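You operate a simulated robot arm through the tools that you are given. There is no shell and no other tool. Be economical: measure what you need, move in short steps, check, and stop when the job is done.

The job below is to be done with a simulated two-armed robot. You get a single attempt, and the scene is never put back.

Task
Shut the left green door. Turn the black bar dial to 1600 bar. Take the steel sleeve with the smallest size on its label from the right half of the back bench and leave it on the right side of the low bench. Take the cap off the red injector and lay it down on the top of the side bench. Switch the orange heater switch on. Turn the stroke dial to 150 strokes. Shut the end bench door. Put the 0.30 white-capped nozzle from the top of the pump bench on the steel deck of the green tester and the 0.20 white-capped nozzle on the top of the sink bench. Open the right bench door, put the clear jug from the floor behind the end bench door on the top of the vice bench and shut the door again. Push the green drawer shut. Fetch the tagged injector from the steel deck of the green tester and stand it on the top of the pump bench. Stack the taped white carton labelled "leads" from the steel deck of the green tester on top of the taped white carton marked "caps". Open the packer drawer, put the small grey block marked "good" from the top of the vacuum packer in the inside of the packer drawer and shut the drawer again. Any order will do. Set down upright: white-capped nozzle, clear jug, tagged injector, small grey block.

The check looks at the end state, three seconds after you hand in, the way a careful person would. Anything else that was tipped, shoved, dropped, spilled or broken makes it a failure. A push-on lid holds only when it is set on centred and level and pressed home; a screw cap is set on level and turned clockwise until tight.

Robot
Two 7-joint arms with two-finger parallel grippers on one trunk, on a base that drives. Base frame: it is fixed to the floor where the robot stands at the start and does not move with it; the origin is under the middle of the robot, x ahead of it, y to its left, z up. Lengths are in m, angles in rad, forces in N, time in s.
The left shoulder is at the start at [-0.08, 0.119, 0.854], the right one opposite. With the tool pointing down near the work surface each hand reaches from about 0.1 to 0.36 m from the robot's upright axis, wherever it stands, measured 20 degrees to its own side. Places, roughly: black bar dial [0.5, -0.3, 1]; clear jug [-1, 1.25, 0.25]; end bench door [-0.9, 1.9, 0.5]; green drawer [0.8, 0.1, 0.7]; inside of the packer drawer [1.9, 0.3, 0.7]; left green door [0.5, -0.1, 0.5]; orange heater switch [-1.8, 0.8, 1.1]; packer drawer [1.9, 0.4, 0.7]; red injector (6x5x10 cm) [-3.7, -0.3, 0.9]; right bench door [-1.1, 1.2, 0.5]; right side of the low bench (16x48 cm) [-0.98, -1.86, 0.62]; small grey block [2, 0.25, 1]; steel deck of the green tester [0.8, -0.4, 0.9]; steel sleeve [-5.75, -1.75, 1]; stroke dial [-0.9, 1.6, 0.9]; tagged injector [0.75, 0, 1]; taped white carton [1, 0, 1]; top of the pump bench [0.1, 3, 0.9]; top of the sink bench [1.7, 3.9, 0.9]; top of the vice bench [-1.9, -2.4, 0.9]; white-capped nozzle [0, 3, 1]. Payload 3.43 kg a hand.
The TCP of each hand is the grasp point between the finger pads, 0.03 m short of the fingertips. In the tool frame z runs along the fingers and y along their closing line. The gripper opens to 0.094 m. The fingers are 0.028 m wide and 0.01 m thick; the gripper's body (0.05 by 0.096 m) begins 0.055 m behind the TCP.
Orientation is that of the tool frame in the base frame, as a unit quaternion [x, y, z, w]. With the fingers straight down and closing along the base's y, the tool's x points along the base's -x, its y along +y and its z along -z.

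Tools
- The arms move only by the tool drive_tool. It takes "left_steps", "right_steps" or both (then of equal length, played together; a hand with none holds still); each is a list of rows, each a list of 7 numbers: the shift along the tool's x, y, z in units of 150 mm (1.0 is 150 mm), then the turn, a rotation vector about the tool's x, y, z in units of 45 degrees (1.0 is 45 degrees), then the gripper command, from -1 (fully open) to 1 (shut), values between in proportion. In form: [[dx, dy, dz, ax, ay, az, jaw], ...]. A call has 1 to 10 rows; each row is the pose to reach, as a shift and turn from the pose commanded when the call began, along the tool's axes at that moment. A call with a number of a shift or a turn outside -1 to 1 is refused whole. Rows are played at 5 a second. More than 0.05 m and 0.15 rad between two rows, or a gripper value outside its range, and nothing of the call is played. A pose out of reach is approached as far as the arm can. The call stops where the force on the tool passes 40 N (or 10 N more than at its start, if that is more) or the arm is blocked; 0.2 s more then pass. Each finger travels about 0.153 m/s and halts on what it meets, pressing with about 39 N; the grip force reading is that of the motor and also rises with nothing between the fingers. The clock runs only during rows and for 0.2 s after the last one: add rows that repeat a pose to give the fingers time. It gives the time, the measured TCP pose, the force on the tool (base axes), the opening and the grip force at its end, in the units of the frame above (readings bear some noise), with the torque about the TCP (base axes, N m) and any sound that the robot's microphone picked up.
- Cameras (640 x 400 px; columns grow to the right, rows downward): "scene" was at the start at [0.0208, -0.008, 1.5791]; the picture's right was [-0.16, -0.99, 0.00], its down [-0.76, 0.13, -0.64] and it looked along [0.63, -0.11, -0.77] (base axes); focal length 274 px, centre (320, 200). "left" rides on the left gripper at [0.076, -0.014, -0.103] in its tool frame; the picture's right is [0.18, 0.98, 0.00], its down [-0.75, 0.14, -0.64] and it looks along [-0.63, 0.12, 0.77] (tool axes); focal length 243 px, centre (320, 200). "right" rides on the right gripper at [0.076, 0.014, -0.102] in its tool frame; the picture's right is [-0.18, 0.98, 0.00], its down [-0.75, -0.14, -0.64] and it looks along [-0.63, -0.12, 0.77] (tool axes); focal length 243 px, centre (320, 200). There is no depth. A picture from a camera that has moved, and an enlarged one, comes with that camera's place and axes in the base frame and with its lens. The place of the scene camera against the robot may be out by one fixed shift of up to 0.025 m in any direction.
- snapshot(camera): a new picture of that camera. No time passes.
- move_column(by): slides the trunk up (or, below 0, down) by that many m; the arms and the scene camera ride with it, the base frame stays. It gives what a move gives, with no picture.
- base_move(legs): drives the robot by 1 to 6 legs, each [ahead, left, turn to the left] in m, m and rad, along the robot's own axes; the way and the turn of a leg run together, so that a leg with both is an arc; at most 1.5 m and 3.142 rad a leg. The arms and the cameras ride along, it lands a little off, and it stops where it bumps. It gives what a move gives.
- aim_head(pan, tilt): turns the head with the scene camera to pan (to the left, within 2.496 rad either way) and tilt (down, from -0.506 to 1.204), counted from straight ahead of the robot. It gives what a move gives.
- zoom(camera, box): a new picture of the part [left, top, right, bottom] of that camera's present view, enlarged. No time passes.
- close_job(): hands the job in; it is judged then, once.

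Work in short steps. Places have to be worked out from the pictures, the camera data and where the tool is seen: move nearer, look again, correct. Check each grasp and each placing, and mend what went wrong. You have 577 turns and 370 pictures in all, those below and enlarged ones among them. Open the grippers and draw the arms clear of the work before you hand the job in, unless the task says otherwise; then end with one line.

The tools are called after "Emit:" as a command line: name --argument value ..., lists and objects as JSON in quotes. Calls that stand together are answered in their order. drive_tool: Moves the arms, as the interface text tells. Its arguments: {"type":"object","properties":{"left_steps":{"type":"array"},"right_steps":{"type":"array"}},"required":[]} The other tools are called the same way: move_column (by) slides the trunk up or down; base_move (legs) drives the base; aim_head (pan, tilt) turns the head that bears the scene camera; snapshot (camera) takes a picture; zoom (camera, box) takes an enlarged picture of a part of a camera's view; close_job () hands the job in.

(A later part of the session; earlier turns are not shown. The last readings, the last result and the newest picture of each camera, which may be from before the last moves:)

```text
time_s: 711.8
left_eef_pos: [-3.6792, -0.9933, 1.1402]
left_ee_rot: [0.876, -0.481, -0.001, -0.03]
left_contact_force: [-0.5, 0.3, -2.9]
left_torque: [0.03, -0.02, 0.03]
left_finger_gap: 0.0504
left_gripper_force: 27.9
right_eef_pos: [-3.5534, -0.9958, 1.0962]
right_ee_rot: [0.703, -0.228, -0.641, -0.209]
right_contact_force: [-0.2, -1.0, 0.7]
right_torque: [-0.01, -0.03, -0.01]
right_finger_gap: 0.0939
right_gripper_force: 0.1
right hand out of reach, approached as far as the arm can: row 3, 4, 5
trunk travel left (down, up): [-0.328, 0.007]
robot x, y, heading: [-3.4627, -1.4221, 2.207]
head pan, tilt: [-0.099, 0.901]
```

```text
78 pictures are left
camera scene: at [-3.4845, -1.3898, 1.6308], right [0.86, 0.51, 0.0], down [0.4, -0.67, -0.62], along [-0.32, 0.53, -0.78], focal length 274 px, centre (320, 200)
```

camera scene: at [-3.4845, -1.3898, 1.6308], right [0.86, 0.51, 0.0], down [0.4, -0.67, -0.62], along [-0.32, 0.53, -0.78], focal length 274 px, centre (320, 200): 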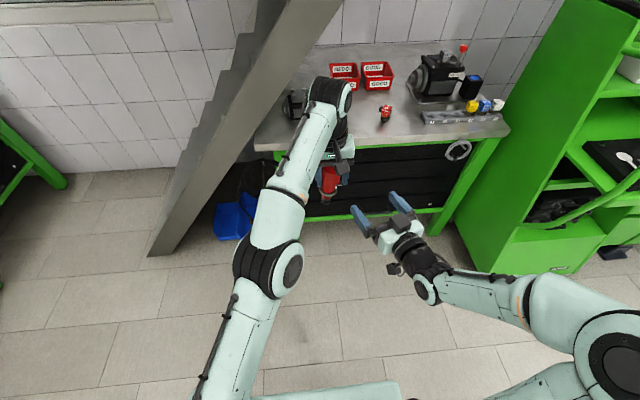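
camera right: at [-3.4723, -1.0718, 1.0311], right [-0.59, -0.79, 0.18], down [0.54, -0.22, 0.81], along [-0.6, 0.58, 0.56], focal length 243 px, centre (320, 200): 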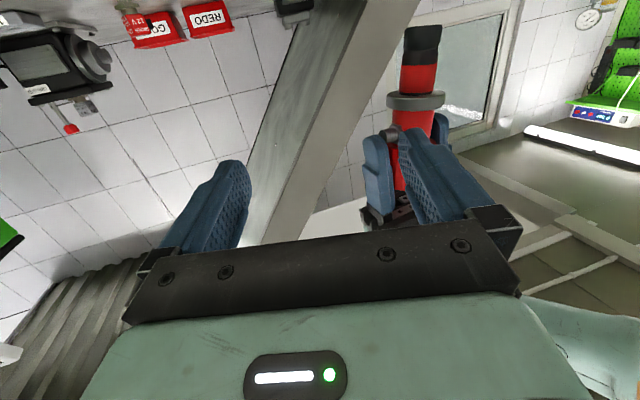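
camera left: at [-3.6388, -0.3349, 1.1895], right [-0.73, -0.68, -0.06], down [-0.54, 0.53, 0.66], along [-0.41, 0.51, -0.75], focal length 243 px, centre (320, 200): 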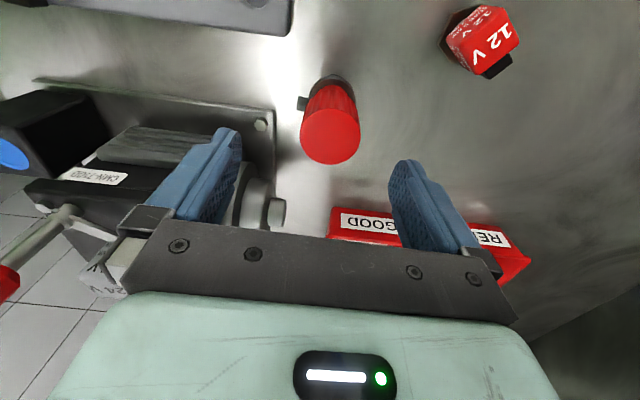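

The right hand sees the injector 7 cm off to its side. I shift the left hand (with injector) to line up, lower the right hand 3 cm, and check.

Emit:
drive_tool --left_steps '[[-0.06, -0.15, 0, 0, 0, 0, 0.6], [-0.12, -0.3, 0, 0, 0, 0, 0.6], [-0.18, -0.445, 0, 0, 0, 0, 0.6]]' --right_steps '[[0.07, 0, 0, 0, 0, 0, -1], [0.14, 0, 0, 0, 0, 0, -1], [0.2, 0, 0.1, 0, 0, 0, -1]]'

Emit:
snapshot --camera "right"

```text
time_s: 712.6
left_eef_pos: [-3.6467, -0.9836, 1.1308]
left_ee_rot: [0.875, -0.482, 0.0, -0.029]
left_contact_force: [0.4, 0.6, -2.3]
left_torque: [-0.01, -0.03, 0.01]
left_finger_gap: 0.0509
left_gripper_force: 28.0
left hand out of reach, approached as far as the arm can: row 1, 2, 3
right_eef_pos: [-3.562, -0.991, 1.0685]
right_ee_rot: [0.702, -0.228, -0.641, -0.209]
right_contact_force: [-0.4, -0.3, -0.4]
right_torque: [0.01, 0.01, -0.02]
right_finger_gap: 0.0941
right_gripper_force: 0.1
right hand out of reach, approached as far as the arm can: row 1, 2
trunk travel left (down, up): [-0.328, 0.007]
robot x, y, heading: [-3.458, -1.4224, 2.212]
head pan, tilt: [-0.099, 0.901]
```

```text
77 pictures are left
camera right: at [-3.4828, -1.0664, 1.0012], right [-0.59, -0.79, 0.18], down [0.54, -0.22, 0.81], along [-0.6, 0.58, 0.56], focal length 243 px, centre (320, 200)
```

right: 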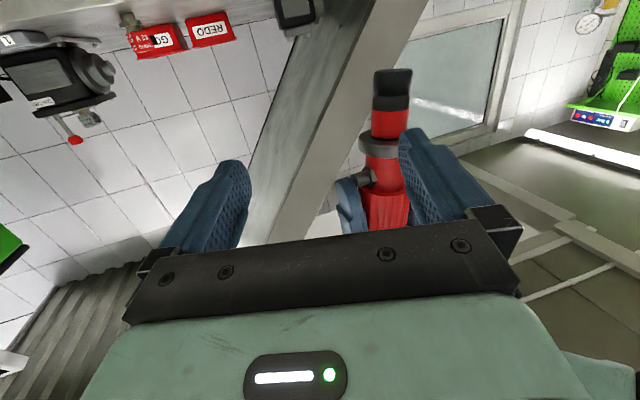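

I yaw the right hand another ~30° so it points straight at the injector.

Emit:
drive_tool --right_steps '[[0, 0, 0, -0.17, 0, 0, -1], [0, 0, 0, -0.34, 0, 0, -1], [0, 0, 0, -0.51, 0, 0, -1], [0, 0, 0, -0.66, 0, 0, -1]]'

Emit:
snapshot --camera "right"

```text
time_s: 713.6
left_eef_pos: [-3.6467, -0.9837, 1.13]
left_ee_rot: [0.876, -0.481, 0.0, -0.029]
left_contact_force: [0.2, 0.3, -2.8]
left_torque: [0.0, 0.0, -0.01]
left_finger_gap: 0.0503
left_gripper_force: 27.7
right_eef_pos: [-3.5617, -0.9896, 1.067]
right_ee_rot: [0.733, -0.055, -0.678, -0.02]
right_contact_force: [-0.2, 0.0, -0.5]
right_torque: [0.01, 0.0, -0.01]
right_finger_gap: 0.0939
right_gripper_force: 0.1
trunk travel left (down, up): [-0.328, 0.007]
robot x, y, heading: [-3.458, -1.4295, 2.208]
head pan, tilt: [-0.099, 0.901]
```

```text
76 pictures are left
camera right: at [-3.4564, -1.0186, 0.9996], right [-0.12, -0.97, 0.23], down [0.6, 0.11, 0.8], along [-0.79, 0.23, 0.56], focal length 243 px, centre (320, 200)
```

right: 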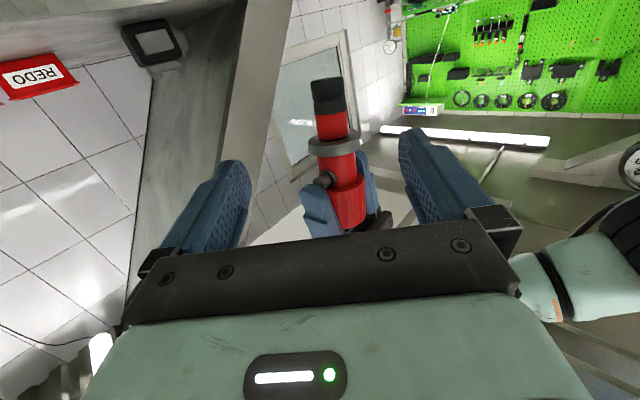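

The injector is centred between the right fingers. I lower 2.5 cm and advance 8.5 cm, then close on its lower body.

Emit:
drive_tool --right_steps '[[0.17, 0, 0.05, 0, 0, 0, -1], [0.17, 0, 0.2, 0, 0, 0, -1], [0.17, 0.01, 0.4, 0, 0, 0, -1], [0.17, 0.01, 0.57, 0, 0, 0, -1]]'

Emit:
snapshot --camera "right"

```text
time_s: 714.6
left_eef_pos: [-3.6478, -0.9831, 1.1295]
left_ee_rot: [0.875, -0.483, -0.001, -0.029]
left_contact_force: [-0.6, 0.1, -3.4]
left_torque: [0.0, -0.03, -0.02]
left_finger_gap: 0.0506
left_gripper_force: 28.0
right_eef_pos: [-3.6451, -0.9837, 1.0334]
right_ee_rot: [0.733, -0.055, -0.678, -0.02]
right_contact_force: [0.3, 0.9, -0.2]
right_torque: [-0.01, -0.01, 0.01]
right_finger_gap: 0.0939
right_gripper_force: 0.1
trunk travel left (down, up): [-0.328, 0.007]
robot x, y, heading: [-3.4622, -1.4246, 2.209]
head pan, tilt: [-0.099, 0.901]
```

```text
75 pictures are left
camera right: at [-3.5408, -1.0127, 0.9669], right [-0.12, -0.97, 0.23], down [0.6, 0.11, 0.8], along [-0.79, 0.23, 0.56], focal length 243 px, centre (320, 200)
```

right: 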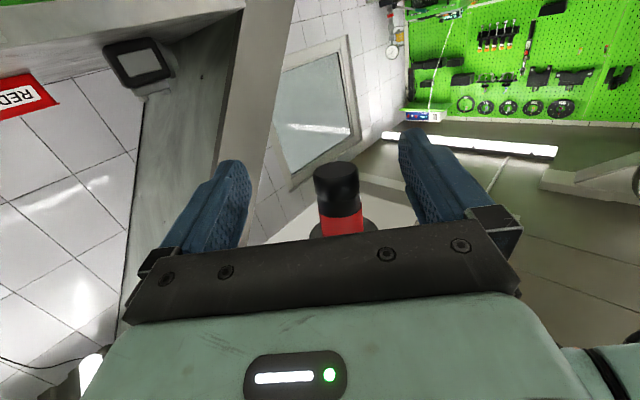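

In place; close the right fingers on the body.

Emit:
drive_tool --right_steps '[[0, 0, 0, 0, 0, 0, -0.3], [0, 0, 0, 0, 0, 0, 0.2], [0, 0, 0, 0, 0, 0, 0.6], [0, 0, 0, 0, 0, 0, 0.8], [0, 0, 0, 0, 0, 0, 0.8]]'

Emit:
drive_tool --left_steps '[[0, 0, -0.05, 0, 0, 0, 0.6], [0, 0, -0.1, 0, 0, 0, 0.6], [0, 0, -0.15, 0, 0, 0, 0.6], [0, 0, -0.2, 0, 0, 0, 0.6]]' --right_steps '[[0, 0, 0, 0, 0, 0, 0.8], [0, 0, 0, 0, 0, 0, 0.8], [0, 0, 0, 0, 0, 0, 0.8], [0, 0, 0, 0, 0, 0, 0.8]]'

Emit:
snapshot --camera "right"

```text
time_s: 715.8
left_eef_pos: [-3.6456, -0.9827, 1.1308]
left_ee_rot: [0.875, -0.483, -0.001, -0.031]
left_contact_force: [6.2, 18.4, -1.0]
left_torque: [1.38, -0.34, 0.12]
left_finger_gap: 0.0505
left_gripper_force: 38.4
right_eef_pos: [-3.6474, -0.985, 1.0347]
right_ee_rot: [0.733, -0.054, -0.678, -0.019]
right_contact_force: [-5.2, -18.6, -0.7]
right_torque: [0.4, -0.22, -0.12]
right_finger_gap: 0.0253
right_gripper_force: 38.7
trunk travel left (down, up): [-0.328, 0.007]
robot x, y, heading: [-3.4603, -1.4227, 2.207]
head pan, tilt: [-0.099, 0.901]
```

```text
time_s: 716.8
left_eef_pos: [-3.6429, -0.9974, 1.1547]
left_ee_rot: [0.877, -0.479, -0.002, -0.026]
left_contact_force: [-8.9, -2.2, -12.7]
left_torque: [-0.44, 0.5, 0.19]
left_finger_gap: 0.0472
left_gripper_force: 38.7
left hand out of reach, approached as far as the arm can: row 1, 2, 3, 4
right_eef_pos: [-3.6442, -0.9813, 1.0317]
right_ee_rot: [0.733, -0.061, -0.677, -0.023]
right_contact_force: [8.2, 2.0, 10.2]
right_torque: [-0.06, 0.55, -0.01]
right_finger_gap: 0.0255
right_gripper_force: 39.5
trunk travel left (down, up): [-0.328, 0.007]
robot x, y, heading: [-3.46, -1.4271, 2.208]
head pan, tilt: [-0.099, 0.901]
```

```text
74 pictures are left
camera right: at [-3.5379, -1.0107, 0.9661], right [-0.13, -0.96, 0.23], down [0.6, 0.11, 0.8], along [-0.79, 0.24, 0.56], focal length 243 px, centre (320, 200)
```

right: 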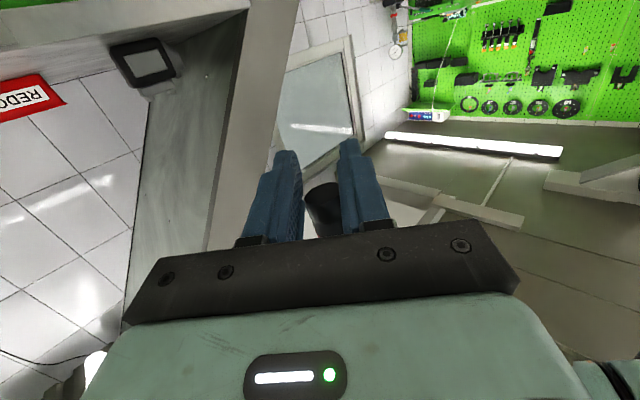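

I check the state with a zoom before pulling further.

Emit:
zoom --camera "scene" --box '[270, 120, 430, 260]'

```text
2.86 times, centred on (350, 190) of scene
camera zoom: at [-3.4836, -1.39, 1.6308], right [0.86, 0.51, 0.0], down [0.4, -0.67, -0.62], along [-0.32, 0.53, -0.78], focal length 782 px, centre (234, 229)
```

zoom: 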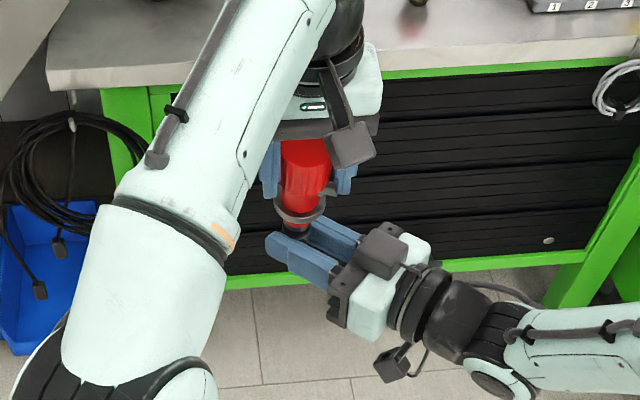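

The cap didn't pull off straight; the right fingers slid down to the tip. I regrasp higher with the right, then try turning the cap counter-clockwise with the left.

Emit:
drive_tool --right_steps '[[0, 0, 0, 0, 0, 0, 0], [-0.1, 0, 0, 0, 0, 0, 0], [-0.16, 0, 0.03, 0, 0, 0, 0], [-0.16, 0, 0.03, 0, 0, 0, 0.6], [-0.16, 0, 0.03, 0, 0, 0, 1], [-0.16, 0, 0.03, 0, 0, 0, 1]]'

Emit:
drive_tool --left_steps '[[0, 0, 0, 0, 0, 0, 1], [0, 0, 0, 0, 0, -0.17, 1], [0, 0, 0, 0, 0, -0.34, 1], [0, 0, 0, 0, 0, -0.51, 1], [0, 0, 0, 0, 0, -0.68, 1], [0, 0, 0, 0, 0, -0.85, 1], [0, 0, 0, 0, 0, -1, 1]]' --right_steps '[[0, 0, 0, 0, 0, 0, 1], [0, 0, 0, 0, 0, 0, 1], [0, 0, 0, 0, 0, 0, 1], [0, 0, 0, 0, 0, 0, 1], [0, 0, 0, 0, 0, 0, 1], [0, 0, 0, 0, 0, 0, 1], [0, 0, 0, 0, 0, 0, 1]]'

Emit:
zoom --camera "scene" --box '[270, 120, 430, 260]'

```text
time_s: 718.2
left_eef_pos: [-3.6423, -0.9969, 1.1541]
left_ee_rot: [0.876, -0.481, -0.001, -0.029]
left_contact_force: [-0.8, -8.9, 7.0]
left_torque: [-1.28, 0.18, 0.09]
left_finger_gap: 0.0475
left_gripper_force: 38.6
right_eef_pos: [-3.6515, -0.9826, 1.0555]
right_ee_rot: [0.733, -0.058, -0.677, -0.022]
right_contact_force: [-0.2, 8.8, -6.6]
right_torque: [0.48, 0.05, 0.03]
right_finger_gap: 0.0316
right_gripper_force: 39.2
trunk travel left (down, up): [-0.328, 0.007]
robot x, y, heading: [-3.4583, -1.4231, 2.205]
head pan, tilt: [-0.099, 0.901]
```

```text
time_s: 719.8
left_eef_pos: [-3.6393, -0.9953, 1.1541]
left_ee_rot: [0.994, -0.109, 0.01, -0.03]
left_contact_force: [1.0, 13.7, 22.9]
left_torque: [0.85, 0.15, -0.16]
left_finger_gap: 0.0474
left_gripper_force: 39.3
right_eef_pos: [-3.6526, -0.9838, 1.0545]
right_ee_rot: [0.734, -0.055, -0.677, -0.019]
right_contact_force: [-1.4, -13.7, -25.0]
right_torque: [0.65, 0.01, 0.01]
right_finger_gap: 0.0301
right_gripper_force: 38.7
trunk travel left (down, up): [-0.328, 0.007]
robot x, y, heading: [-3.4625, -1.4247, 2.207]
head pan, tilt: [-0.099, 0.901]
```

```text
2.86 times, centred on (350, 190) of scene
camera zoom: at [-3.4837, -1.3903, 1.6308], right [0.86, 0.51, 0.0], down [0.4, -0.67, -0.62], along [-0.32, 0.53, -0.78], focal length 782 px, centre (234, 229)
```

zoom: 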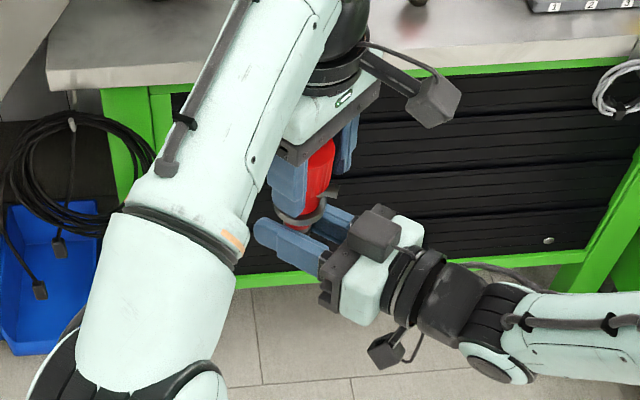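

Turning CCW pushes the two apart (23 N) — it is a screw cap. I continue CCW, letting the left hand rise a little each step.

Emit:
drive_tool --left_steps '[[0, 0, -0.02, 0, 0, -0.17, 1], [0, 0, -0.025, 0, 0, -0.34, 1], [0, 0, -0.03, 0, 0, -0.51, 1], [0, 0, -0.035, 0, 0, -0.68, 1], [0, 0, -0.04, 0, 0, -0.85, 1], [0, 0, -0.04, 0, 0, -1, 1]]' --right_steps '[[0, 0, 0, 0, 0, 0, 1], [0, 0, 0, 0, 0, 0, 1], [0, 0, 0, 0, 0, 0, 1], [0, 0, 0, 0, 0, 0, 1], [0, 0, 0, 0, 0, 0, 1], [0, 0, 0, 0, 0, 0, 1]]'

Emit:
drive_tool --left_steps '[[0, 0, -0.01, 0, 0, -0.17, 1], [0, 0, -0.015, 0, 0, -0.34, 1], [0, 0, -0.02, 0, 0, -0.51, 1], [0, 0, -0.025, 0, 0, -0.68, 1], [0, 0, -0.03, 0, 0, -0.85, 1], [0, 0, -0.03, 0, 0, -1, 1]]' --right_steps '[[0, 0, 0, 0, 0, 0, 1], [0, 0, 0, 0, 0, 0, 1], [0, 0, 0, 0, 0, 0, 1], [0, 0, 0, 0, 0, 0, 1], [0, 0, 0, 0, 0, 0, 1], [0, 0, 0, 0, 0, 0, 1]]'

Emit:
zoom --camera "scene" --box '[270, 120, 430, 260]'

```text
time_s: 721.2
left_eef_pos: [-3.6412, -0.9952, 1.1567]
left_ee_rot: [0.959, 0.282, 0.02, -0.027]
left_contact_force: [-4.7, 31.7, 4.8]
left_torque: [2.03, 0.13, -0.3]
left_finger_gap: 0.0491
left_gripper_force: 39.3
left hand out of reach, approached as far as the arm can: row 4, 5, 6
right_eef_pos: [-3.6525, -0.9858, 1.0553]
right_ee_rot: [0.733, -0.053, -0.678, -0.019]
right_contact_force: [5.5, -31.9, -7.3]
right_torque: [1.21, 0.5, 0.02]
right_finger_gap: 0.0312
right_gripper_force: 39.0
trunk travel left (down, up): [-0.328, 0.007]
robot x, y, heading: [-3.4628, -1.4203, 2.208]
head pan, tilt: [-0.099, 0.901]
```

```text
time_s: 722.6
left_eef_pos: [-3.6398, -0.9983, 1.1595]
left_ee_rot: [0.779, 0.627, 0.027, -0.015]
left_contact_force: [-15.3, 24.7, -10.1]
left_torque: [1.45, 0.93, -0.02]
left_finger_gap: 0.0496
left_gripper_force: 38.4
right_eef_pos: [-3.6523, -0.9835, 1.0574]
right_ee_rot: [0.732, -0.055, -0.678, -0.022]
right_contact_force: [15.4, -24.0, 7.3]
right_torque: [0.95, 0.51, -0.01]
right_finger_gap: 0.0322
right_gripper_force: 38.8
trunk travel left (down, up): [-0.328, 0.007]
robot x, y, heading: [-3.4565, -1.4234, 2.212]
head pan, tilt: [-0.099, 0.901]
```

```text
2.86 times, centred on (350, 190) of scene
camera zoom: at [-3.4837, -1.3903, 1.6308], right [0.86, 0.51, 0.0], down [0.4, -0.67, -0.62], along [-0.32, 0.53, -0.78], focal length 782 px, centre (234, 229)
```

zoom: 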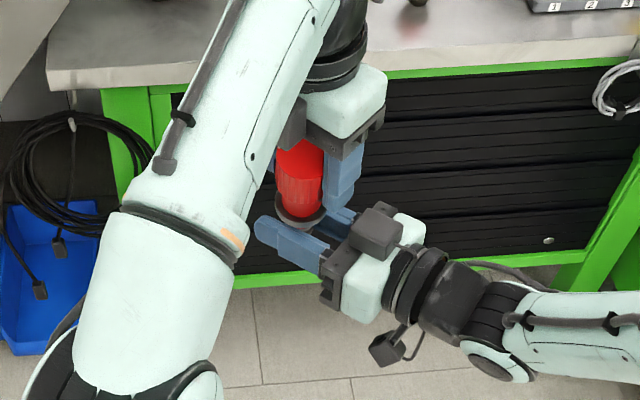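

I check with the right camera whether the body itself rotated.

Emit:
snapshot --camera "right"

```text
70 pictures are left
camera right: at [-3.5465, -1.0114, 0.9897], right [-0.12, -0.97, 0.23], down [0.6, 0.11, 0.8], along [-0.79, 0.23, 0.56], focal length 243 px, centre (320, 200)
```

right: 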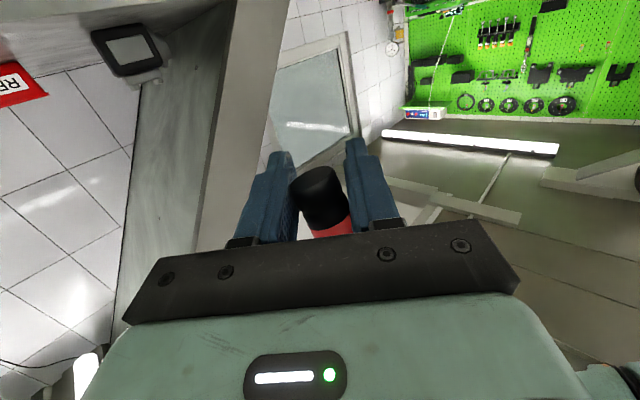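

I try pulling up now to see if it has come loose.

Emit:
drive_tool --left_steps '[[0, 0, -0.05, 0, 0, 0, 1], [0, 0, -0.1, 0, 0, 0, 1], [0, 0, -0.15, 0, 0, 0, 1]]' --right_steps '[[0.05, 0, 0, 0, 0, 0, 1], [0.1, 0, 0, 0, 0, 0, 1], [0.15, 0, 0, 0, 0, 0, 1]]'

Emit:
zoom --camera "scene" --box '[270, 120, 430, 260]'

```text
time_s: 723.4
left_eef_pos: [-3.641, -1.0078, 1.1732]
left_ee_rot: [0.781, 0.624, 0.027, -0.012]
left_contact_force: [0.5, -0.2, -3.0]
left_torque: [-0.04, -0.02, 0.0]
left_finger_gap: 0.0469
left_gripper_force: 39.0
left hand out of reach, approached as far as the arm can: row 1, 2, 3
right_eef_pos: [-3.6493, -0.983, 1.0336]
right_ee_rot: [0.733, -0.058, -0.677, -0.022]
right_contact_force: [0.3, 0.3, -0.8]
right_torque: [-0.02, -0.03, -0.02]
right_finger_gap: 0.0001
right_gripper_force: 33.0
trunk travel left (down, up): [-0.328, 0.007]
robot x, y, heading: [-3.4604, -1.4243, 2.209]
head pan, tilt: [-0.099, 0.901]
```

```text
2.86 times, centred on (350, 190) of scene
camera zoom: at [-3.4839, -1.3904, 1.6308], right [0.86, 0.51, 0.0], down [0.4, -0.67, -0.62], along [-0.32, 0.53, -0.78], focal length 782 px, centre (234, 229)
```

zoom: 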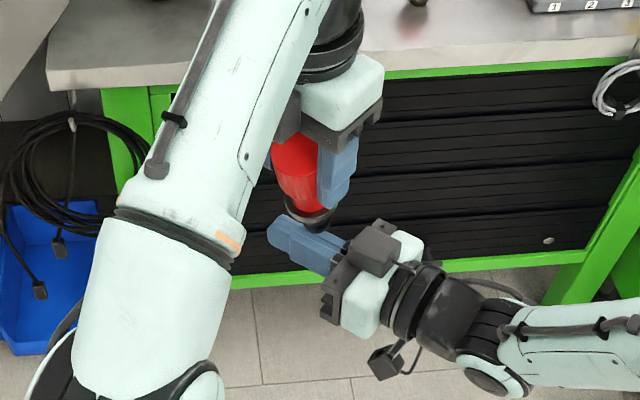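

The body turned together with the cap (its side stub moved along). I'll use that stub as a torque stop: back the right hand off, turn the left back to its starting angle, and regrip the body between ring and cap.

Emit:
drive_tool --left_steps '[[0, 0, 0, 0, 0, 0.17, 1], [0, 0, 0, 0, 0, 0.34, 1], [0, 0, 0, 0, 0, 0.51, 1], [0, 0, 0, 0, 0, 0.68, 1], [0, 0, 0, 0, 0, 0.85, 1], [0, 0, 0, 0, 0, 1, 1]]' --right_steps '[[0, 0, -0.15, 0, 0, 0, 0], [0, 0, -0.35, 0, 0, 0, -1], [0, 0, -0.6, 0, 0, 0, -1], [0, 0, -0.7, 0, 0, 0, -1], [0, 0, -0.7, 0, 0, 0, -1], [0, 0, -0.7, 0, 0, 0, -1]]'

Emit:
drive_tool --left_steps '[[0, 0, 0.05, 0, 0, 0.17, 1], [0, 0, 0.1, 0, 0, 0.34, 1], [0, 0, 0.15, 0, 0, 0.51, 1], [0, 0, 0.2, 0, 0, 0.68, 1], [0, 0, 0.2, 0, 0, 0.85, 1], [0, 0, 0.2, 0, 0, 1, 1]]'

Emit:
drive_tool --left_steps '[[0, 0, 0, 0, 0, 0.17, 1], [0, 0, 0, 0, 0, 0.34, 1], [0, 0, 0, 0, 0, 0.51, 1], [0, 0, 0, 0, 0, 0.68, 1], [0, 0, 0, 0, 0, 0.85, 1], [0, 0, 0, 0, 0, 1, 1]]'

Emit:
snapshot --camera "right"

```text
time_s: 724.8
left_eef_pos: [-3.6409, -1.0074, 1.1721]
left_ee_rot: [0.96, 0.277, 0.02, -0.022]
left_contact_force: [0.2, 0.6, -3.1]
left_torque: [0.01, 0.01, 0.01]
left_finger_gap: 0.0467
left_gripper_force: 38.4
right_eef_pos: [-3.5456, -0.9955, 1.0448]
right_ee_rot: [0.732, -0.055, -0.678, -0.021]
right_contact_force: [0.1, -0.2, 0.7]
right_torque: [0.0, 0.01, -0.01]
right_finger_gap: 0.0938
right_gripper_force: 0.1
trunk travel left (down, up): [-0.328, 0.007]
robot x, y, heading: [-3.4604, -1.4258, 2.213]
head pan, tilt: [-0.099, 0.901]
```

```text
time_s: 726.2
left_eef_pos: [-3.6376, -1.0059, 1.142]
left_ee_rot: [0.993, -0.112, 0.01, -0.027]
left_contact_force: [0.8, -0.1, -3.4]
left_torque: [0.0, 0.02, 0.04]
left_finger_gap: 0.0465
left_gripper_force: 39.2
right_eef_pos: [-3.5451, -0.9945, 1.0441]
right_ee_rot: [0.732, -0.057, -0.678, -0.023]
right_contact_force: [-0.2, -0.4, 0.3]
right_torque: [0.01, 0.02, 0.03]
right_finger_gap: 0.094
right_gripper_force: 0.0
trunk travel left (down, up): [-0.328, 0.007]
robot x, y, heading: [-3.4625, -1.4276, 2.212]
head pan, tilt: [-0.099, 0.901]
```

```text
time_s: 727.6
left_eef_pos: [-3.639, -1.0049, 1.142]
left_ee_rot: [0.875, -0.483, 0.0, -0.028]
left_contact_force: [0.2, -0.1, -3.2]
left_torque: [0.05, 0.05, -0.03]
left_finger_gap: 0.0463
left_gripper_force: 39.2
right_eef_pos: [-3.5445, -0.9953, 1.0437]
right_ee_rot: [0.732, -0.056, -0.678, -0.022]
right_contact_force: [-0.6, 0.0, -0.8]
right_torque: [0.01, 0.02, -0.01]
right_finger_gap: 0.0938
right_gripper_force: 0.1
trunk travel left (down, up): [-0.328, 0.007]
robot x, y, heading: [-3.4625, -1.4194, 2.209]
head pan, tilt: [-0.099, 0.901]
```

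```text
68 pictures are left
camera right: at [-3.4398, -1.0241, 0.9768], right [-0.12, -0.97, 0.23], down [0.6, 0.11, 0.8], along [-0.79, 0.23, 0.56], focal length 243 px, centre (320, 200)
```

right: 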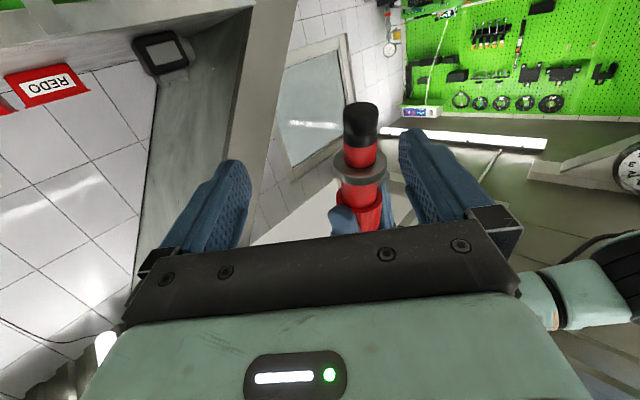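

I zoom the scene camera to locate the side stub now.

Emit:
zoom --camera "scene" --box '[290, 120, 390, 220]'

```text
4.00 times, centred on (340, 170) of scene
camera zoom: at [-3.4838, -1.3903, 1.6308], right [0.86, 0.51, 0.0], down [0.4, -0.67, -0.62], along [-0.32, 0.53, -0.78], focal length 1094 px, centre (240, 320)
```

zoom: 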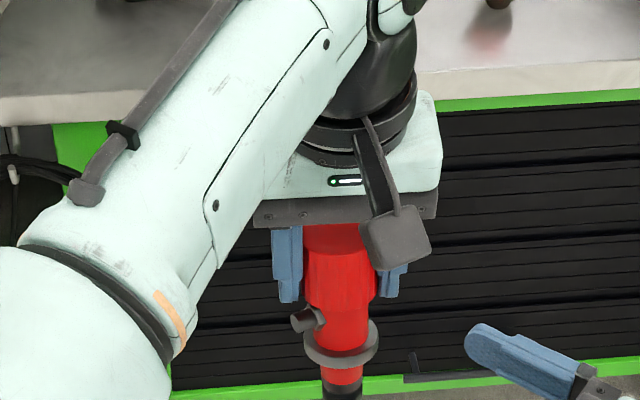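

The stub shows the cap has already unscrewed 135° relative to the body. I continue: turn everything +90°, regrip the body with the right hand, then unscrew CCW another 270°.

Emit:
drive_tool --left_steps '[[0, 0, 0, 0, 0, 0.17, 1], [0, 0, 0, 0, 0, 0.34, 1], [0, 0, 0, 0, 0, 0.51, 1], [0, 0, 0, 0, 0, 0.68, 1], [0, 0, 0, 0, 0, 0.85, 1], [0, 0, 0, 0, 0, 1, 1]]'

Emit:
drive_tool --left_steps '[[0, 0, 0, 0, 0, 0.17, 1], [0, 0, 0, 0, 0, 0.34, 1], [0, 0, 0, 0, 0, 0.51, 1], [0, 0, 0, 0, 0, 0.68, 1], [0, 0, 0, 0, 0, 0.85, 1], [0, 0, 0, 0, 0, 1, 1]]'

Emit:
drive_tool --right_steps '[[-0.02, 0.03, 0.2, 0, 0, 0, -1], [-0.04, 0.06, 0.45, 0, 0, 0, -1], [-0.06, 0.06, 0.7, 0, 0, 0, -1], [-0.06, 0.06, 0.7, 0, 0, 0, 0], [-0.06, 0.06, 0.7, 0, 0, 0, 0.6], [-0.06, 0.06, 0.7, 0, 0, 0, 1], [-0.06, 0.06, 0.7, 0, 0, 0, 1]]'

Emit:
zoom --camera "scene" --box '[290, 120, 390, 220]'

```text
time_s: 729.0
left_eef_pos: [-3.6396, -1.0054, 1.143]
left_ee_rot: [-0.624, 0.781, 0.012, 0.026]
left_contact_force: [-0.2, 1.1, -2.5]
left_torque: [0.0, 0.04, 0.01]
left_finger_gap: 0.0464
left_gripper_force: 39.1
right_eef_pos: [-3.5452, -0.9944, 1.0435]
right_ee_rot: [0.732, -0.056, -0.678, -0.022]
right_contact_force: [-0.3, 0.2, -0.3]
right_torque: [-0.02, 0.0, 0.01]
right_finger_gap: 0.0939
right_gripper_force: 0.0
trunk travel left (down, up): [-0.328, 0.007]
robot x, y, heading: [-3.4601, -1.4261, 2.213]
head pan, tilt: [-0.099, 0.901]
```

```text
time_s: 730.4
left_eef_pos: [-3.6381, -1.0053, 1.1426]
left_ee_rot: [-0.277, 0.96, 0.022, 0.021]
left_contact_force: [0.8, 0.2, -2.1]
left_torque: [0.06, -0.01, 0.0]
left_finger_gap: 0.0465
left_gripper_force: 38.9
right_eef_pos: [-3.5456, -0.9953, 1.0445]
right_ee_rot: [0.732, -0.056, -0.678, -0.022]
right_contact_force: [-0.3, 0.1, 0.2]
right_torque: [0.01, -0.03, -0.01]
right_finger_gap: 0.0939
right_gripper_force: 0.0
trunk travel left (down, up): [-0.328, 0.007]
robot x, y, heading: [-3.4612, -1.4253, 2.209]
head pan, tilt: [-0.099, 0.901]
```

```text
time_s: 732.0
left_eef_pos: [-3.6382, -1.0014, 1.1431]
left_ee_rot: [-0.278, 0.96, 0.029, 0.023]
left_contact_force: [4.1, 33.4, 5.1]
left_torque: [2.08, 0.26, -0.34]
left_finger_gap: 0.0471
left_gripper_force: 39.0
right_eef_pos: [-3.6535, -0.996, 1.0456]
right_ee_rot: [0.734, -0.053, -0.677, -0.019]
right_contact_force: [-4.2, -32.8, -5.0]
right_torque: [1.2, -0.65, -0.23]
right_finger_gap: 0.0311
right_gripper_force: 38.6
trunk travel left (down, up): [-0.328, 0.007]
robot x, y, heading: [-3.4601, -1.4229, 2.209]
head pan, tilt: [-0.099, 0.901]
```

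```text
4.00 times, centred on (340, 170) of scene
camera zoom: at [-3.4837, -1.3904, 1.6308], right [0.86, 0.51, 0.0], down [0.4, -0.67, -0.62], along [-0.32, 0.53, -0.78], focal length 1094 px, centre (240, 320)
```

zoom: 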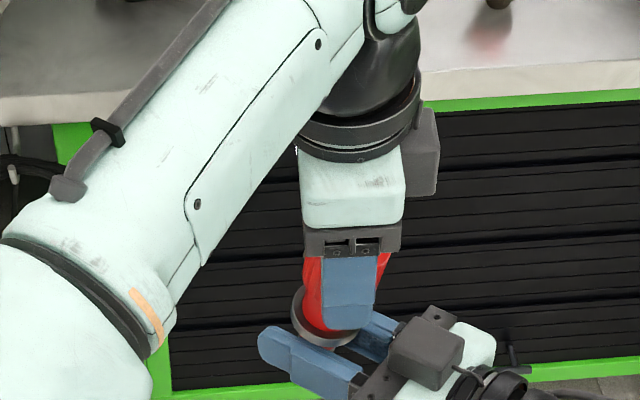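

Gripped; I relieve side load, then unscrew CCW in six 45° steps with slight rise.

Emit:
drive_tool --right_steps '[[0, -0.02, 0, 0, 0, 0, 1], [0, -0.035, 0, 0, 0, 0, 1]]'

Emit:
drive_tool --left_steps '[[0, 0, 0, 0, 0, -0.17, 1], [0, 0, 0, 0, 0, -0.34, 1], [0, 0, -0.01, 0, 0, -0.51, 1], [0, 0, -0.01, 0, 0, -0.68, 1], [0, 0, -0.02, 0, 0, -0.85, 1], [0, 0, -0.02, 0, 0, -1, 1]]'

Emit:
drive_tool --left_steps '[[0, 0, 0, 0, 0, -0.17, 1], [0, 0, 0, 0, 0, -0.34, 1], [0, 0, -0.01, 0, 0, -0.51, 1], [0, 0, -0.01, 0, 0, -0.68, 1], [0, 0, -0.02, 0, 0, -0.85, 1], [0, 0, -0.02, 0, 0, -1, 1]]'

Emit:
drive_tool --left_steps '[[0, 0, 0, 0, 0, -0.17, 1], [0, 0, 0, 0, 0, -0.34, 1], [0, 0, -0.01, 0, 0, -0.51, 1], [0, 0, -0.01, 0, 0, -0.68, 1], [0, 0, -0.02, 0, 0, -0.85, 1], [0, 0, -0.02, 0, 0, -1, 1]]'

Emit:
drive_tool --left_steps '[[0, 0, 0, 0, 0, -0.17, 1], [0, 0, 0, 0, 0, -0.34, 1], [0, 0, -0.01, 0, 0, -0.51, 1], [0, 0, -0.01, 0, 0, -0.68, 1], [0, 0, -0.02, 0, 0, -0.85, 1], [0, 0, -0.02, 0, 0, -1, 1]]'

Emit:
drive_tool --left_steps '[[0, 0, 0, 0, 0, -0.17, 1], [0, 0, 0, 0, 0, -0.34, 1], [0, 0, -0.01, 0, 0, -0.51, 1], [0, 0, -0.01, 0, 0, -0.68, 1], [0, 0, -0.02, 0, 0, -0.85, 1], [0, 0, -0.02, 0, 0, -1, 1]]'

Emit:
zoom --camera "scene" --box '[290, 120, 390, 220]'

```text
time_s: 732.6
left_eef_pos: [-3.6385, -1.0004, 1.1437]
left_ee_rot: [-0.279, 0.959, 0.03, 0.023]
left_contact_force: [6.2, 36.3, 7.6]
left_torque: [2.37, 0.27, -0.32]
left_finger_gap: 0.0482
left_gripper_force: 38.8
right_eef_pos: [-3.6523, -0.9918, 1.0441]
right_ee_rot: [0.734, -0.052, -0.677, -0.017]
right_contact_force: [-6.5, -36.3, -7.7]
right_torque: [1.28, -0.82, -0.22]
right_finger_gap: 0.0322
right_gripper_force: 38.9
trunk travel left (down, up): [-0.328, 0.007]
robot x, y, heading: [-3.4614, -1.4242, 2.206]
head pan, tilt: [-0.099, 0.901]
```

```text
time_s: 734.0
left_eef_pos: [-3.6401, -1.0055, 1.1451]
left_ee_rot: [-0.626, 0.779, 0.013, 0.027]
left_contact_force: [-8.8, 14.0, 12.1]
left_torque: [0.48, 0.57, -0.11]
left_finger_gap: 0.0452
left_gripper_force: 39.2
right_eef_pos: [-3.6499, -0.9869, 1.0452]
right_ee_rot: [0.733, -0.056, -0.678, -0.022]
right_contact_force: [8.6, -13.7, -11.8]
right_torque: [1.13, 0.44, 0.09]
right_finger_gap: 0.0332
right_gripper_force: 38.9
trunk travel left (down, up): [-0.328, 0.007]
robot x, y, heading: [-3.4603, -1.4223, 2.206]
head pan, tilt: [-0.099, 0.901]
```

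```text
time_s: 735.4
left_eef_pos: [-3.6393, -1.0048, 1.1472]
left_ee_rot: [0.877, -0.48, -0.001, -0.029]
left_contact_force: [-2.1, 15.7, -0.1]
left_torque: [0.42, 0.02, -0.09]
left_finger_gap: 0.0454
left_gripper_force: 39.2
right_eef_pos: [-3.6525, -0.9876, 1.0472]
right_ee_rot: [0.731, -0.053, -0.679, -0.02]
right_contact_force: [1.2, -15.8, -1.3]
right_torque: [1.16, 0.11, -0.09]
right_finger_gap: 0.0328
right_gripper_force: 39.3
trunk travel left (down, up): [-0.328, 0.007]
robot x, y, heading: [-3.4602, -1.4272, 2.206]
head pan, tilt: [-0.099, 0.901]
```

```text
time_s: 736.8
left_eef_pos: [-3.6398, -1.0062, 1.1528]
left_ee_rot: [0.994, -0.108, 0.01, -0.026]
left_contact_force: [0.8, -0.3, -0.3]
left_torque: [0.01, 0.03, -0.02]
left_finger_gap: 0.0451
left_gripper_force: 38.7
right_eef_pos: [-3.6503, -0.9855, 1.046]
right_ee_rot: [0.732, -0.058, -0.678, -0.023]
right_contact_force: [0.2, 1.2, 0.2]
right_torque: [-0.03, 0.03, 0.02]
right_finger_gap: 0.0289
right_gripper_force: 39.0
trunk travel left (down, up): [-0.328, 0.007]
robot x, y, heading: [-3.4598, -1.4246, 2.207]
head pan, tilt: [-0.099, 0.901]
```

```text
time_s: 738.2
left_eef_pos: [-3.6403, -1.0069, 1.1554]
left_ee_rot: [0.96, 0.28, 0.019, -0.021]
left_contact_force: [-0.8, -0.1, 0.2]
left_torque: [-0.03, -0.01, 0.02]
left_finger_gap: 0.0452
left_gripper_force: 39.0
right_eef_pos: [-3.6505, -0.9865, 1.0462]
right_ee_rot: [0.732, -0.056, -0.678, -0.022]
right_contact_force: [-0.4, 0.1, -0.6]
right_torque: [0.01, -0.01, 0.02]
right_finger_gap: 0.0252
right_gripper_force: 39.2
trunk travel left (down, up): [-0.328, 0.007]
robot x, y, heading: [-3.4642, -1.4218, 2.204]
head pan, tilt: [-0.099, 0.901]
```

```text
time_s: 739.6
left_eef_pos: [-3.639, -1.0052, 1.1567]
left_ee_rot: [0.78, 0.625, 0.027, -0.011]
left_contact_force: [-0.3, -0.5, -1.0]
left_torque: [-0.03, -0.04, 0.01]
left_finger_gap: 0.0451
left_gripper_force: 39.1
right_eef_pos: [-3.6514, -0.9867, 1.0454]
right_ee_rot: [0.732, -0.056, -0.678, -0.022]
right_contact_force: [-0.7, -1.0, 1.2]
right_torque: [-0.03, -0.03, 0.01]
right_finger_gap: 0.0251
right_gripper_force: 38.1
trunk travel left (down, up): [-0.328, 0.007]
robot x, y, heading: [-3.4615, -1.4278, 2.204]
head pan, tilt: [-0.099, 0.901]
```

```text
4.00 times, centred on (340, 170) of scene
camera zoom: at [-3.4837, -1.3903, 1.6308], right [0.86, 0.51, 0.0], down [0.4, -0.67, -0.62], along [-0.32, 0.53, -0.78], focal length 1094 px, centre (240, 320)
```

zoom: 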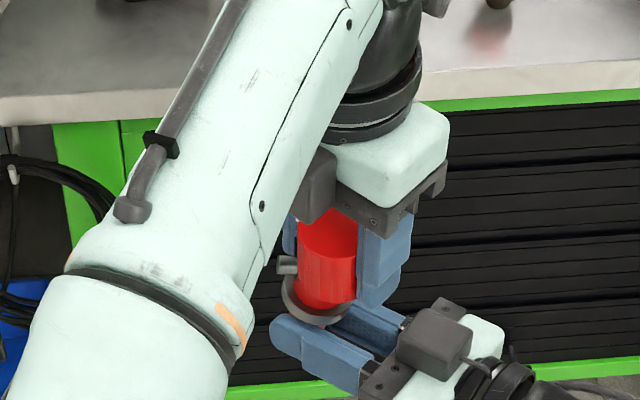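

Forces dropped to zero — the cap has come free. I separate: lower the right hand (injector) and check.

Emit:
drive_tool --right_steps '[[0.15, 0, 0, 0, 0, 0, 1], [0.3, 0, 0, 0, 0, 0, 1], [0.45, 0, 0, 0, 0, 0, 1], [0.55, 0, -0.1, 0, 0, 0, 1]]'

Emit:
zoom --camera "scene" --box '[270, 110, 430, 250]'

```text
time_s: 740.6
left_eef_pos: [-3.6381, -1.0056, 1.1573]
left_ee_rot: [0.78, 0.625, 0.027, -0.012]
left_contact_force: [0.4, 0.9, 0.2]
left_torque: [0.0, 0.02, 0.0]
left_finger_gap: 0.0448
left_gripper_force: 39.1
right_eef_pos: [-3.6303, -0.9908, 0.9647]
right_ee_rot: [0.732, -0.055, -0.678, -0.021]
right_contact_force: [0.5, -0.5, 0.2]
right_torque: [0.0, -0.03, 0.01]
right_finger_gap: 0.0251
right_gripper_force: 39.4
trunk travel left (down, up): [-0.328, 0.007]
robot x, y, heading: [-3.4602, -1.423, 2.204]
head pan, tilt: [-0.099, 0.901]
```

```text
2.86 times, centred on (350, 180) of scene
camera zoom: at [-3.483, -1.3903, 1.6307], right [0.86, 0.51, 0.0], down [0.4, -0.67, -0.62], along [-0.32, 0.53, -0.78], focal length 782 px, centre (234, 257)
```

zoom: 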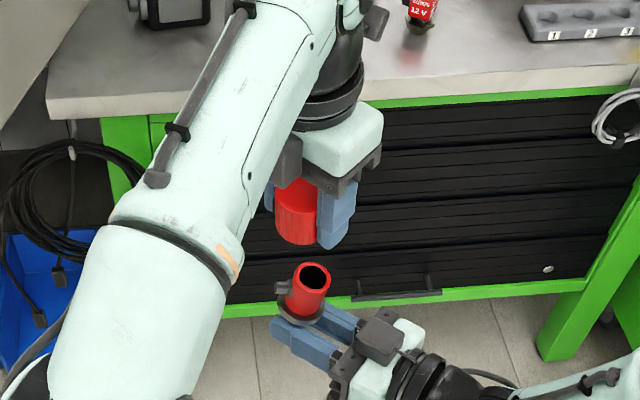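

Cap off. I raise the right hand, drive to the side bench's free left area, and will lay the cap down there.

Emit:
drive_tool --right_steps '[[-0.2, 0, 0, 0, 0, 0, 1], [-0.4, 0, -0.1, 0, 0, 0, 1], [-0.6, -0.1, -0.3, 0, 0, 0, 1], [-0.8, -0.3, -0.5, 0, 0, 0, 1]]'

Emit:
base_move --legs '[[0.3, 0.05, 0], [0.29, -0.12, 0]]'

Emit:
snapshot --camera "scene"

```text
refused: row 4 steps farther than a row can; nothing moved
```

```text
time_s: 743.9
left_eef_pos: [-3.8868, -0.6232, 1.1651]
left_ee_rot: [0.787, 0.616, 0.025, 0.003]
left_contact_force: [-0.1, 0.0, -1.0]
left_torque: [0.0, -0.02, 0.01]
left_finger_gap: 0.0448
left_gripper_force: 39.2
right_eef_pos: [-3.8964, -0.5976, 0.9735]
right_ee_rot: [0.731, -0.048, -0.68, -0.026]
right_contact_force: [0.3, -0.2, 0.0]
right_torque: [0.0, -0.04, 0.01]
right_finger_gap: 0.0252
right_gripper_force: 39.1
trunk travel left (down, up): [-0.328, 0.007]
robot x, y, heading: [-3.7307, -1.0106, 2.211]
head pan, tilt: [-0.099, 0.901]
stopped in leg 2: the robot was blocked; the commanded pose is now the measured one
```

```text
63 pictures are left
camera scene: at [-3.7449, -1.0071, 1.6312], right [0.86, 0.52, 0.01], down [0.4, -0.66, -0.63], along [-0.33, 0.54, -0.77], focal length 274 px, centre (320, 200)
```

scene: 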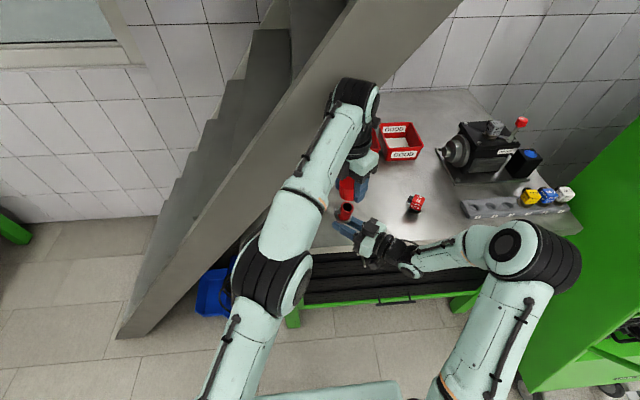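

The base got blocked (probably the stair stringer by the left elbow). I back off, shift right, and advance again.

Emit:
base_move --legs '[[-0.05, -0.06, 0], [0, -0.08, 0], [0.14, 0, 0]]'

Emit:
snapshot --camera "scene"

```text
time_s: 746.8
left_eef_pos: [-3.8078, -0.4879, 1.1518]
left_ee_rot: [0.785, 0.619, 0.019, 0.01]
left_contact_force: [-1.2, 0.8, -0.8]
left_torque: [-0.03, -0.01, 0.02]
left_finger_gap: 0.0446
left_gripper_force: 39.2
right_eef_pos: [-3.8079, -0.4713, 0.9612]
right_ee_rot: [0.736, -0.063, -0.674, -0.008]
right_contact_force: [-0.8, 0.5, -1.1]
right_torque: [-0.01, 0.05, -0.02]
right_finger_gap: 0.0253
right_gripper_force: 39.3
trunk travel left (down, up): [-0.328, 0.007]
robot x, y, heading: [-3.6358, -0.8988, 2.211]
head pan, tilt: [-0.099, 0.901]
stopped in leg 3: the force on the tool passed its limit at 125 N (the readings are from after the stop); the commanded pose is now the measured one
```

```text
62 pictures are left
camera scene: at [-3.6628, -0.8649, 1.631], right [0.86, 0.52, 0.0], down [0.41, -0.67, -0.62], along [-0.32, 0.53, -0.79], focal length 274 px, centre (320, 200)
```

scene: 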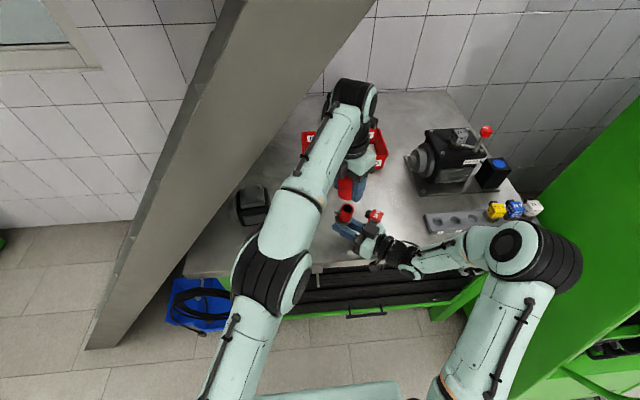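

The right hand's camera (below it) hit the bench edge. I back off at once and raise the right hand.

Emit:
base_move --legs '[[-0.1, 0, 0]]'

Emit:
drive_tool --right_steps '[[-0.2, 0, 0, 0, 0, 0, 1], [-0.4, 0, -0.1, 0, 0, 0, 1], [-0.6, -0.05, -0.25, 0, 0, 0, 1], [-0.75, -0.1, -0.45, 0, 0, 0, 1], [-0.85, -0.15, -0.65, 0, 0, 0, 1]]'

Emit:
base_move --legs '[[0.12, 0, 0]]'

Emit:
snapshot --camera "left"

```text
time_s: 747.9
left_eef_pos: [-3.7454, -0.5676, 1.1527]
left_ee_rot: [0.786, 0.618, 0.02, 0.011]
left_contact_force: [-0.2, -0.4, 0.0]
left_torque: [-0.01, 0.01, 0.03]
left_finger_gap: 0.0448
left_gripper_force: 39.0
right_eef_pos: [-3.7465, -0.5518, 0.9631]
right_ee_rot: [0.735, -0.063, -0.675, -0.01]
right_contact_force: [-0.5, 0.1, 0.6]
right_torque: [0.01, -0.03, 0.0]
right_finger_gap: 0.0252
right_gripper_force: 38.8
trunk travel left (down, up): [-0.328, 0.007]
robot x, y, heading: [-3.5758, -0.9772, 2.213]
head pan, tilt: [-0.099, 0.901]
```

```text
time_s: 749.1
left_eef_pos: [-3.7451, -0.5699, 1.1533]
left_ee_rot: [0.786, 0.618, 0.019, 0.011]
left_contact_force: [0.9, -0.4, 0.2]
left_torque: [0.03, 0.01, 0.03]
left_finger_gap: 0.0444
left_gripper_force: 38.8
right_eef_pos: [-3.6573, -0.531, 1.0971]
right_ee_rot: [0.735, -0.062, -0.675, -0.01]
right_contact_force: [-0.3, -0.2, -3.0]
right_torque: [0.01, -0.02, -0.02]
right_finger_gap: 0.0251
right_gripper_force: 38.9
trunk travel left (down, up): [-0.328, 0.007]
robot x, y, heading: [-3.5781, -0.9819, 2.211]
head pan, tilt: [-0.099, 0.901]
```

```text
time_s: 750.4
left_eef_pos: [-3.8139, -0.4748, 1.1533]
left_ee_rot: [0.786, 0.618, 0.02, 0.01]
left_contact_force: [-0.7, 0.3, -0.5]
left_torque: [-0.03, -0.04, -0.03]
left_finger_gap: 0.0447
left_gripper_force: 38.9
right_eef_pos: [-3.7272, -0.4379, 1.0952]
right_ee_rot: [0.735, -0.064, -0.675, -0.011]
right_contact_force: [-0.1, -0.4, -2.3]
right_torque: [-0.04, -0.04, -0.05]
right_finger_gap: 0.0254
right_gripper_force: 38.9
trunk travel left (down, up): [-0.328, 0.007]
robot x, y, heading: [-3.6481, -0.8855, 2.205]
head pan, tilt: [-0.099, 0.901]
```

```text
61 pictures are left
camera left: at [-3.8141, -0.3968, 1.2554], right [1.0, -0.06, 0.04], down [-0.07, -0.77, 0.63], along [0.0, -0.63, -0.77], focal length 243 px, centre (320, 200)
```

left: 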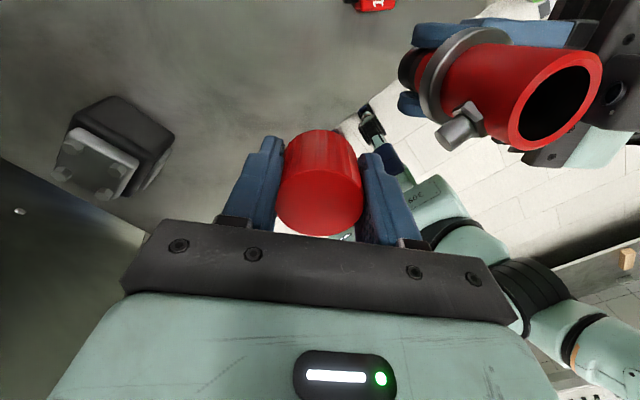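

Below the cap is free bench. I move the right hand further right, then lower the cap to the bench.

Emit:
drive_tool --right_steps '[[0, 0, -0.2, 0, 0, 0, 1], [0, 0, -0.4, 0, 0, 0, 1], [0, 0, -0.5, 0, 0, 0, 1]]'

Emit:
drive_tool --left_steps '[[0, 0, 0.25, 0, 0, 0, 1], [0, 0, 0.5, 0, 0, 0, 1], [0, 0, 0.75, 0, 0, 0, 1], [0, 0, 1, 0, 0, 0, 1]]'

Emit:
drive_tool --left_steps '[[0, 0, 0.1, 0, 0, 0, 1], [0, 0, 0.2, 0, 0, 0, 1], [0, 0, 0.26, 0, 0, 0, 1], [0, 0, 0.32, 0, 0, 0, 1], [0, 0, 0.38, 0, 0, 0, 1], [0, 0, 0.44, 0, 0, 0, 1], [0, 0, 0.5, 0, 0, 0, 1], [0, 0, 0.56, 0, 0, 0, 1]]'

Emit:
snapshot --camera "scene"

```text
time_s: 751.1
left_eef_pos: [-3.8155, -0.4743, 1.1541]
left_ee_rot: [0.786, 0.617, 0.019, 0.01]
left_contact_force: [0.5, -0.5, -0.2]
left_torque: [-0.02, 0.02, -0.02]
left_finger_gap: 0.0445
left_gripper_force: 38.8
right_eef_pos: [-3.6524, -0.4433, 1.1053]
right_ee_rot: [0.735, -0.062, -0.675, -0.01]
right_contact_force: [0.1, 0.4, -2.6]
right_torque: [-0.03, -0.01, -0.04]
right_finger_gap: 0.0251
right_gripper_force: 39.0
trunk travel left (down, up): [-0.328, 0.007]
robot x, y, heading: [-3.6508, -0.8857, 2.208]
head pan, tilt: [-0.099, 0.901]
```

```text
time_s: 752.1
left_eef_pos: [-3.8082, -0.4739, 1.0015]
left_ee_rot: [0.786, 0.618, 0.02, 0.011]
left_contact_force: [0.0, 1.0, -0.3]
left_torque: [0.03, 0.0, -0.01]
left_finger_gap: 0.0445
left_gripper_force: 39.2
right_eef_pos: [-3.6533, -0.4442, 1.105]
right_ee_rot: [0.735, -0.062, -0.675, -0.01]
right_contact_force: [0.2, -0.7, -2.6]
right_torque: [-0.03, -0.02, 0.02]
right_finger_gap: 0.025
right_gripper_force: 38.4
trunk travel left (down, up): [-0.328, 0.007]
robot x, y, heading: [-3.6472, -0.886, 2.208]
head pan, tilt: [-0.099, 0.901]
```

```text
time_s: 754.0
left_eef_pos: [-3.8057, -0.4727, 0.9325]
left_ee_rot: [0.787, 0.617, 0.023, 0.006]
left_contact_force: [1.1, -14.0, 19.1]
left_torque: [-0.5, 0.59, 0.42]
left_finger_gap: 0.0442
left_gripper_force: 39.1
right_eef_pos: [-3.6538, -0.4462, 1.1055]
right_ee_rot: [0.735, -0.063, -0.675, -0.012]
right_contact_force: [0.4, 0.9, -3.0]
right_torque: [0.0, -0.05, 0.02]
right_finger_gap: 0.0253
right_gripper_force: 39.3
trunk travel left (down, up): [-0.328, 0.007]
robot x, y, heading: [-3.6494, -0.8886, 2.207]
head pan, tilt: [-0.099, 0.901]
stopped in row 8 (left hand): the force on the tool passed its limit at 48 N (the readings are from after the stop); the commanded pose is now the measured one
```

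```text
60 pictures are left
camera scene: at [-3.6713, -0.8551, 1.6308], right [0.86, 0.51, 0.0], down [0.4, -0.67, -0.62], along [-0.32, 0.53, -0.78], focal length 274 px, centre (320, 200)
```

scene: 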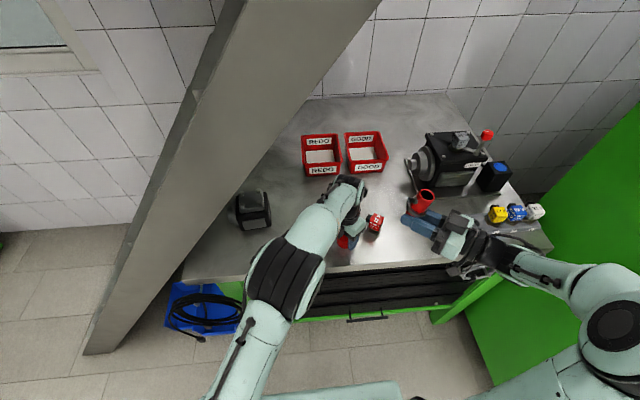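

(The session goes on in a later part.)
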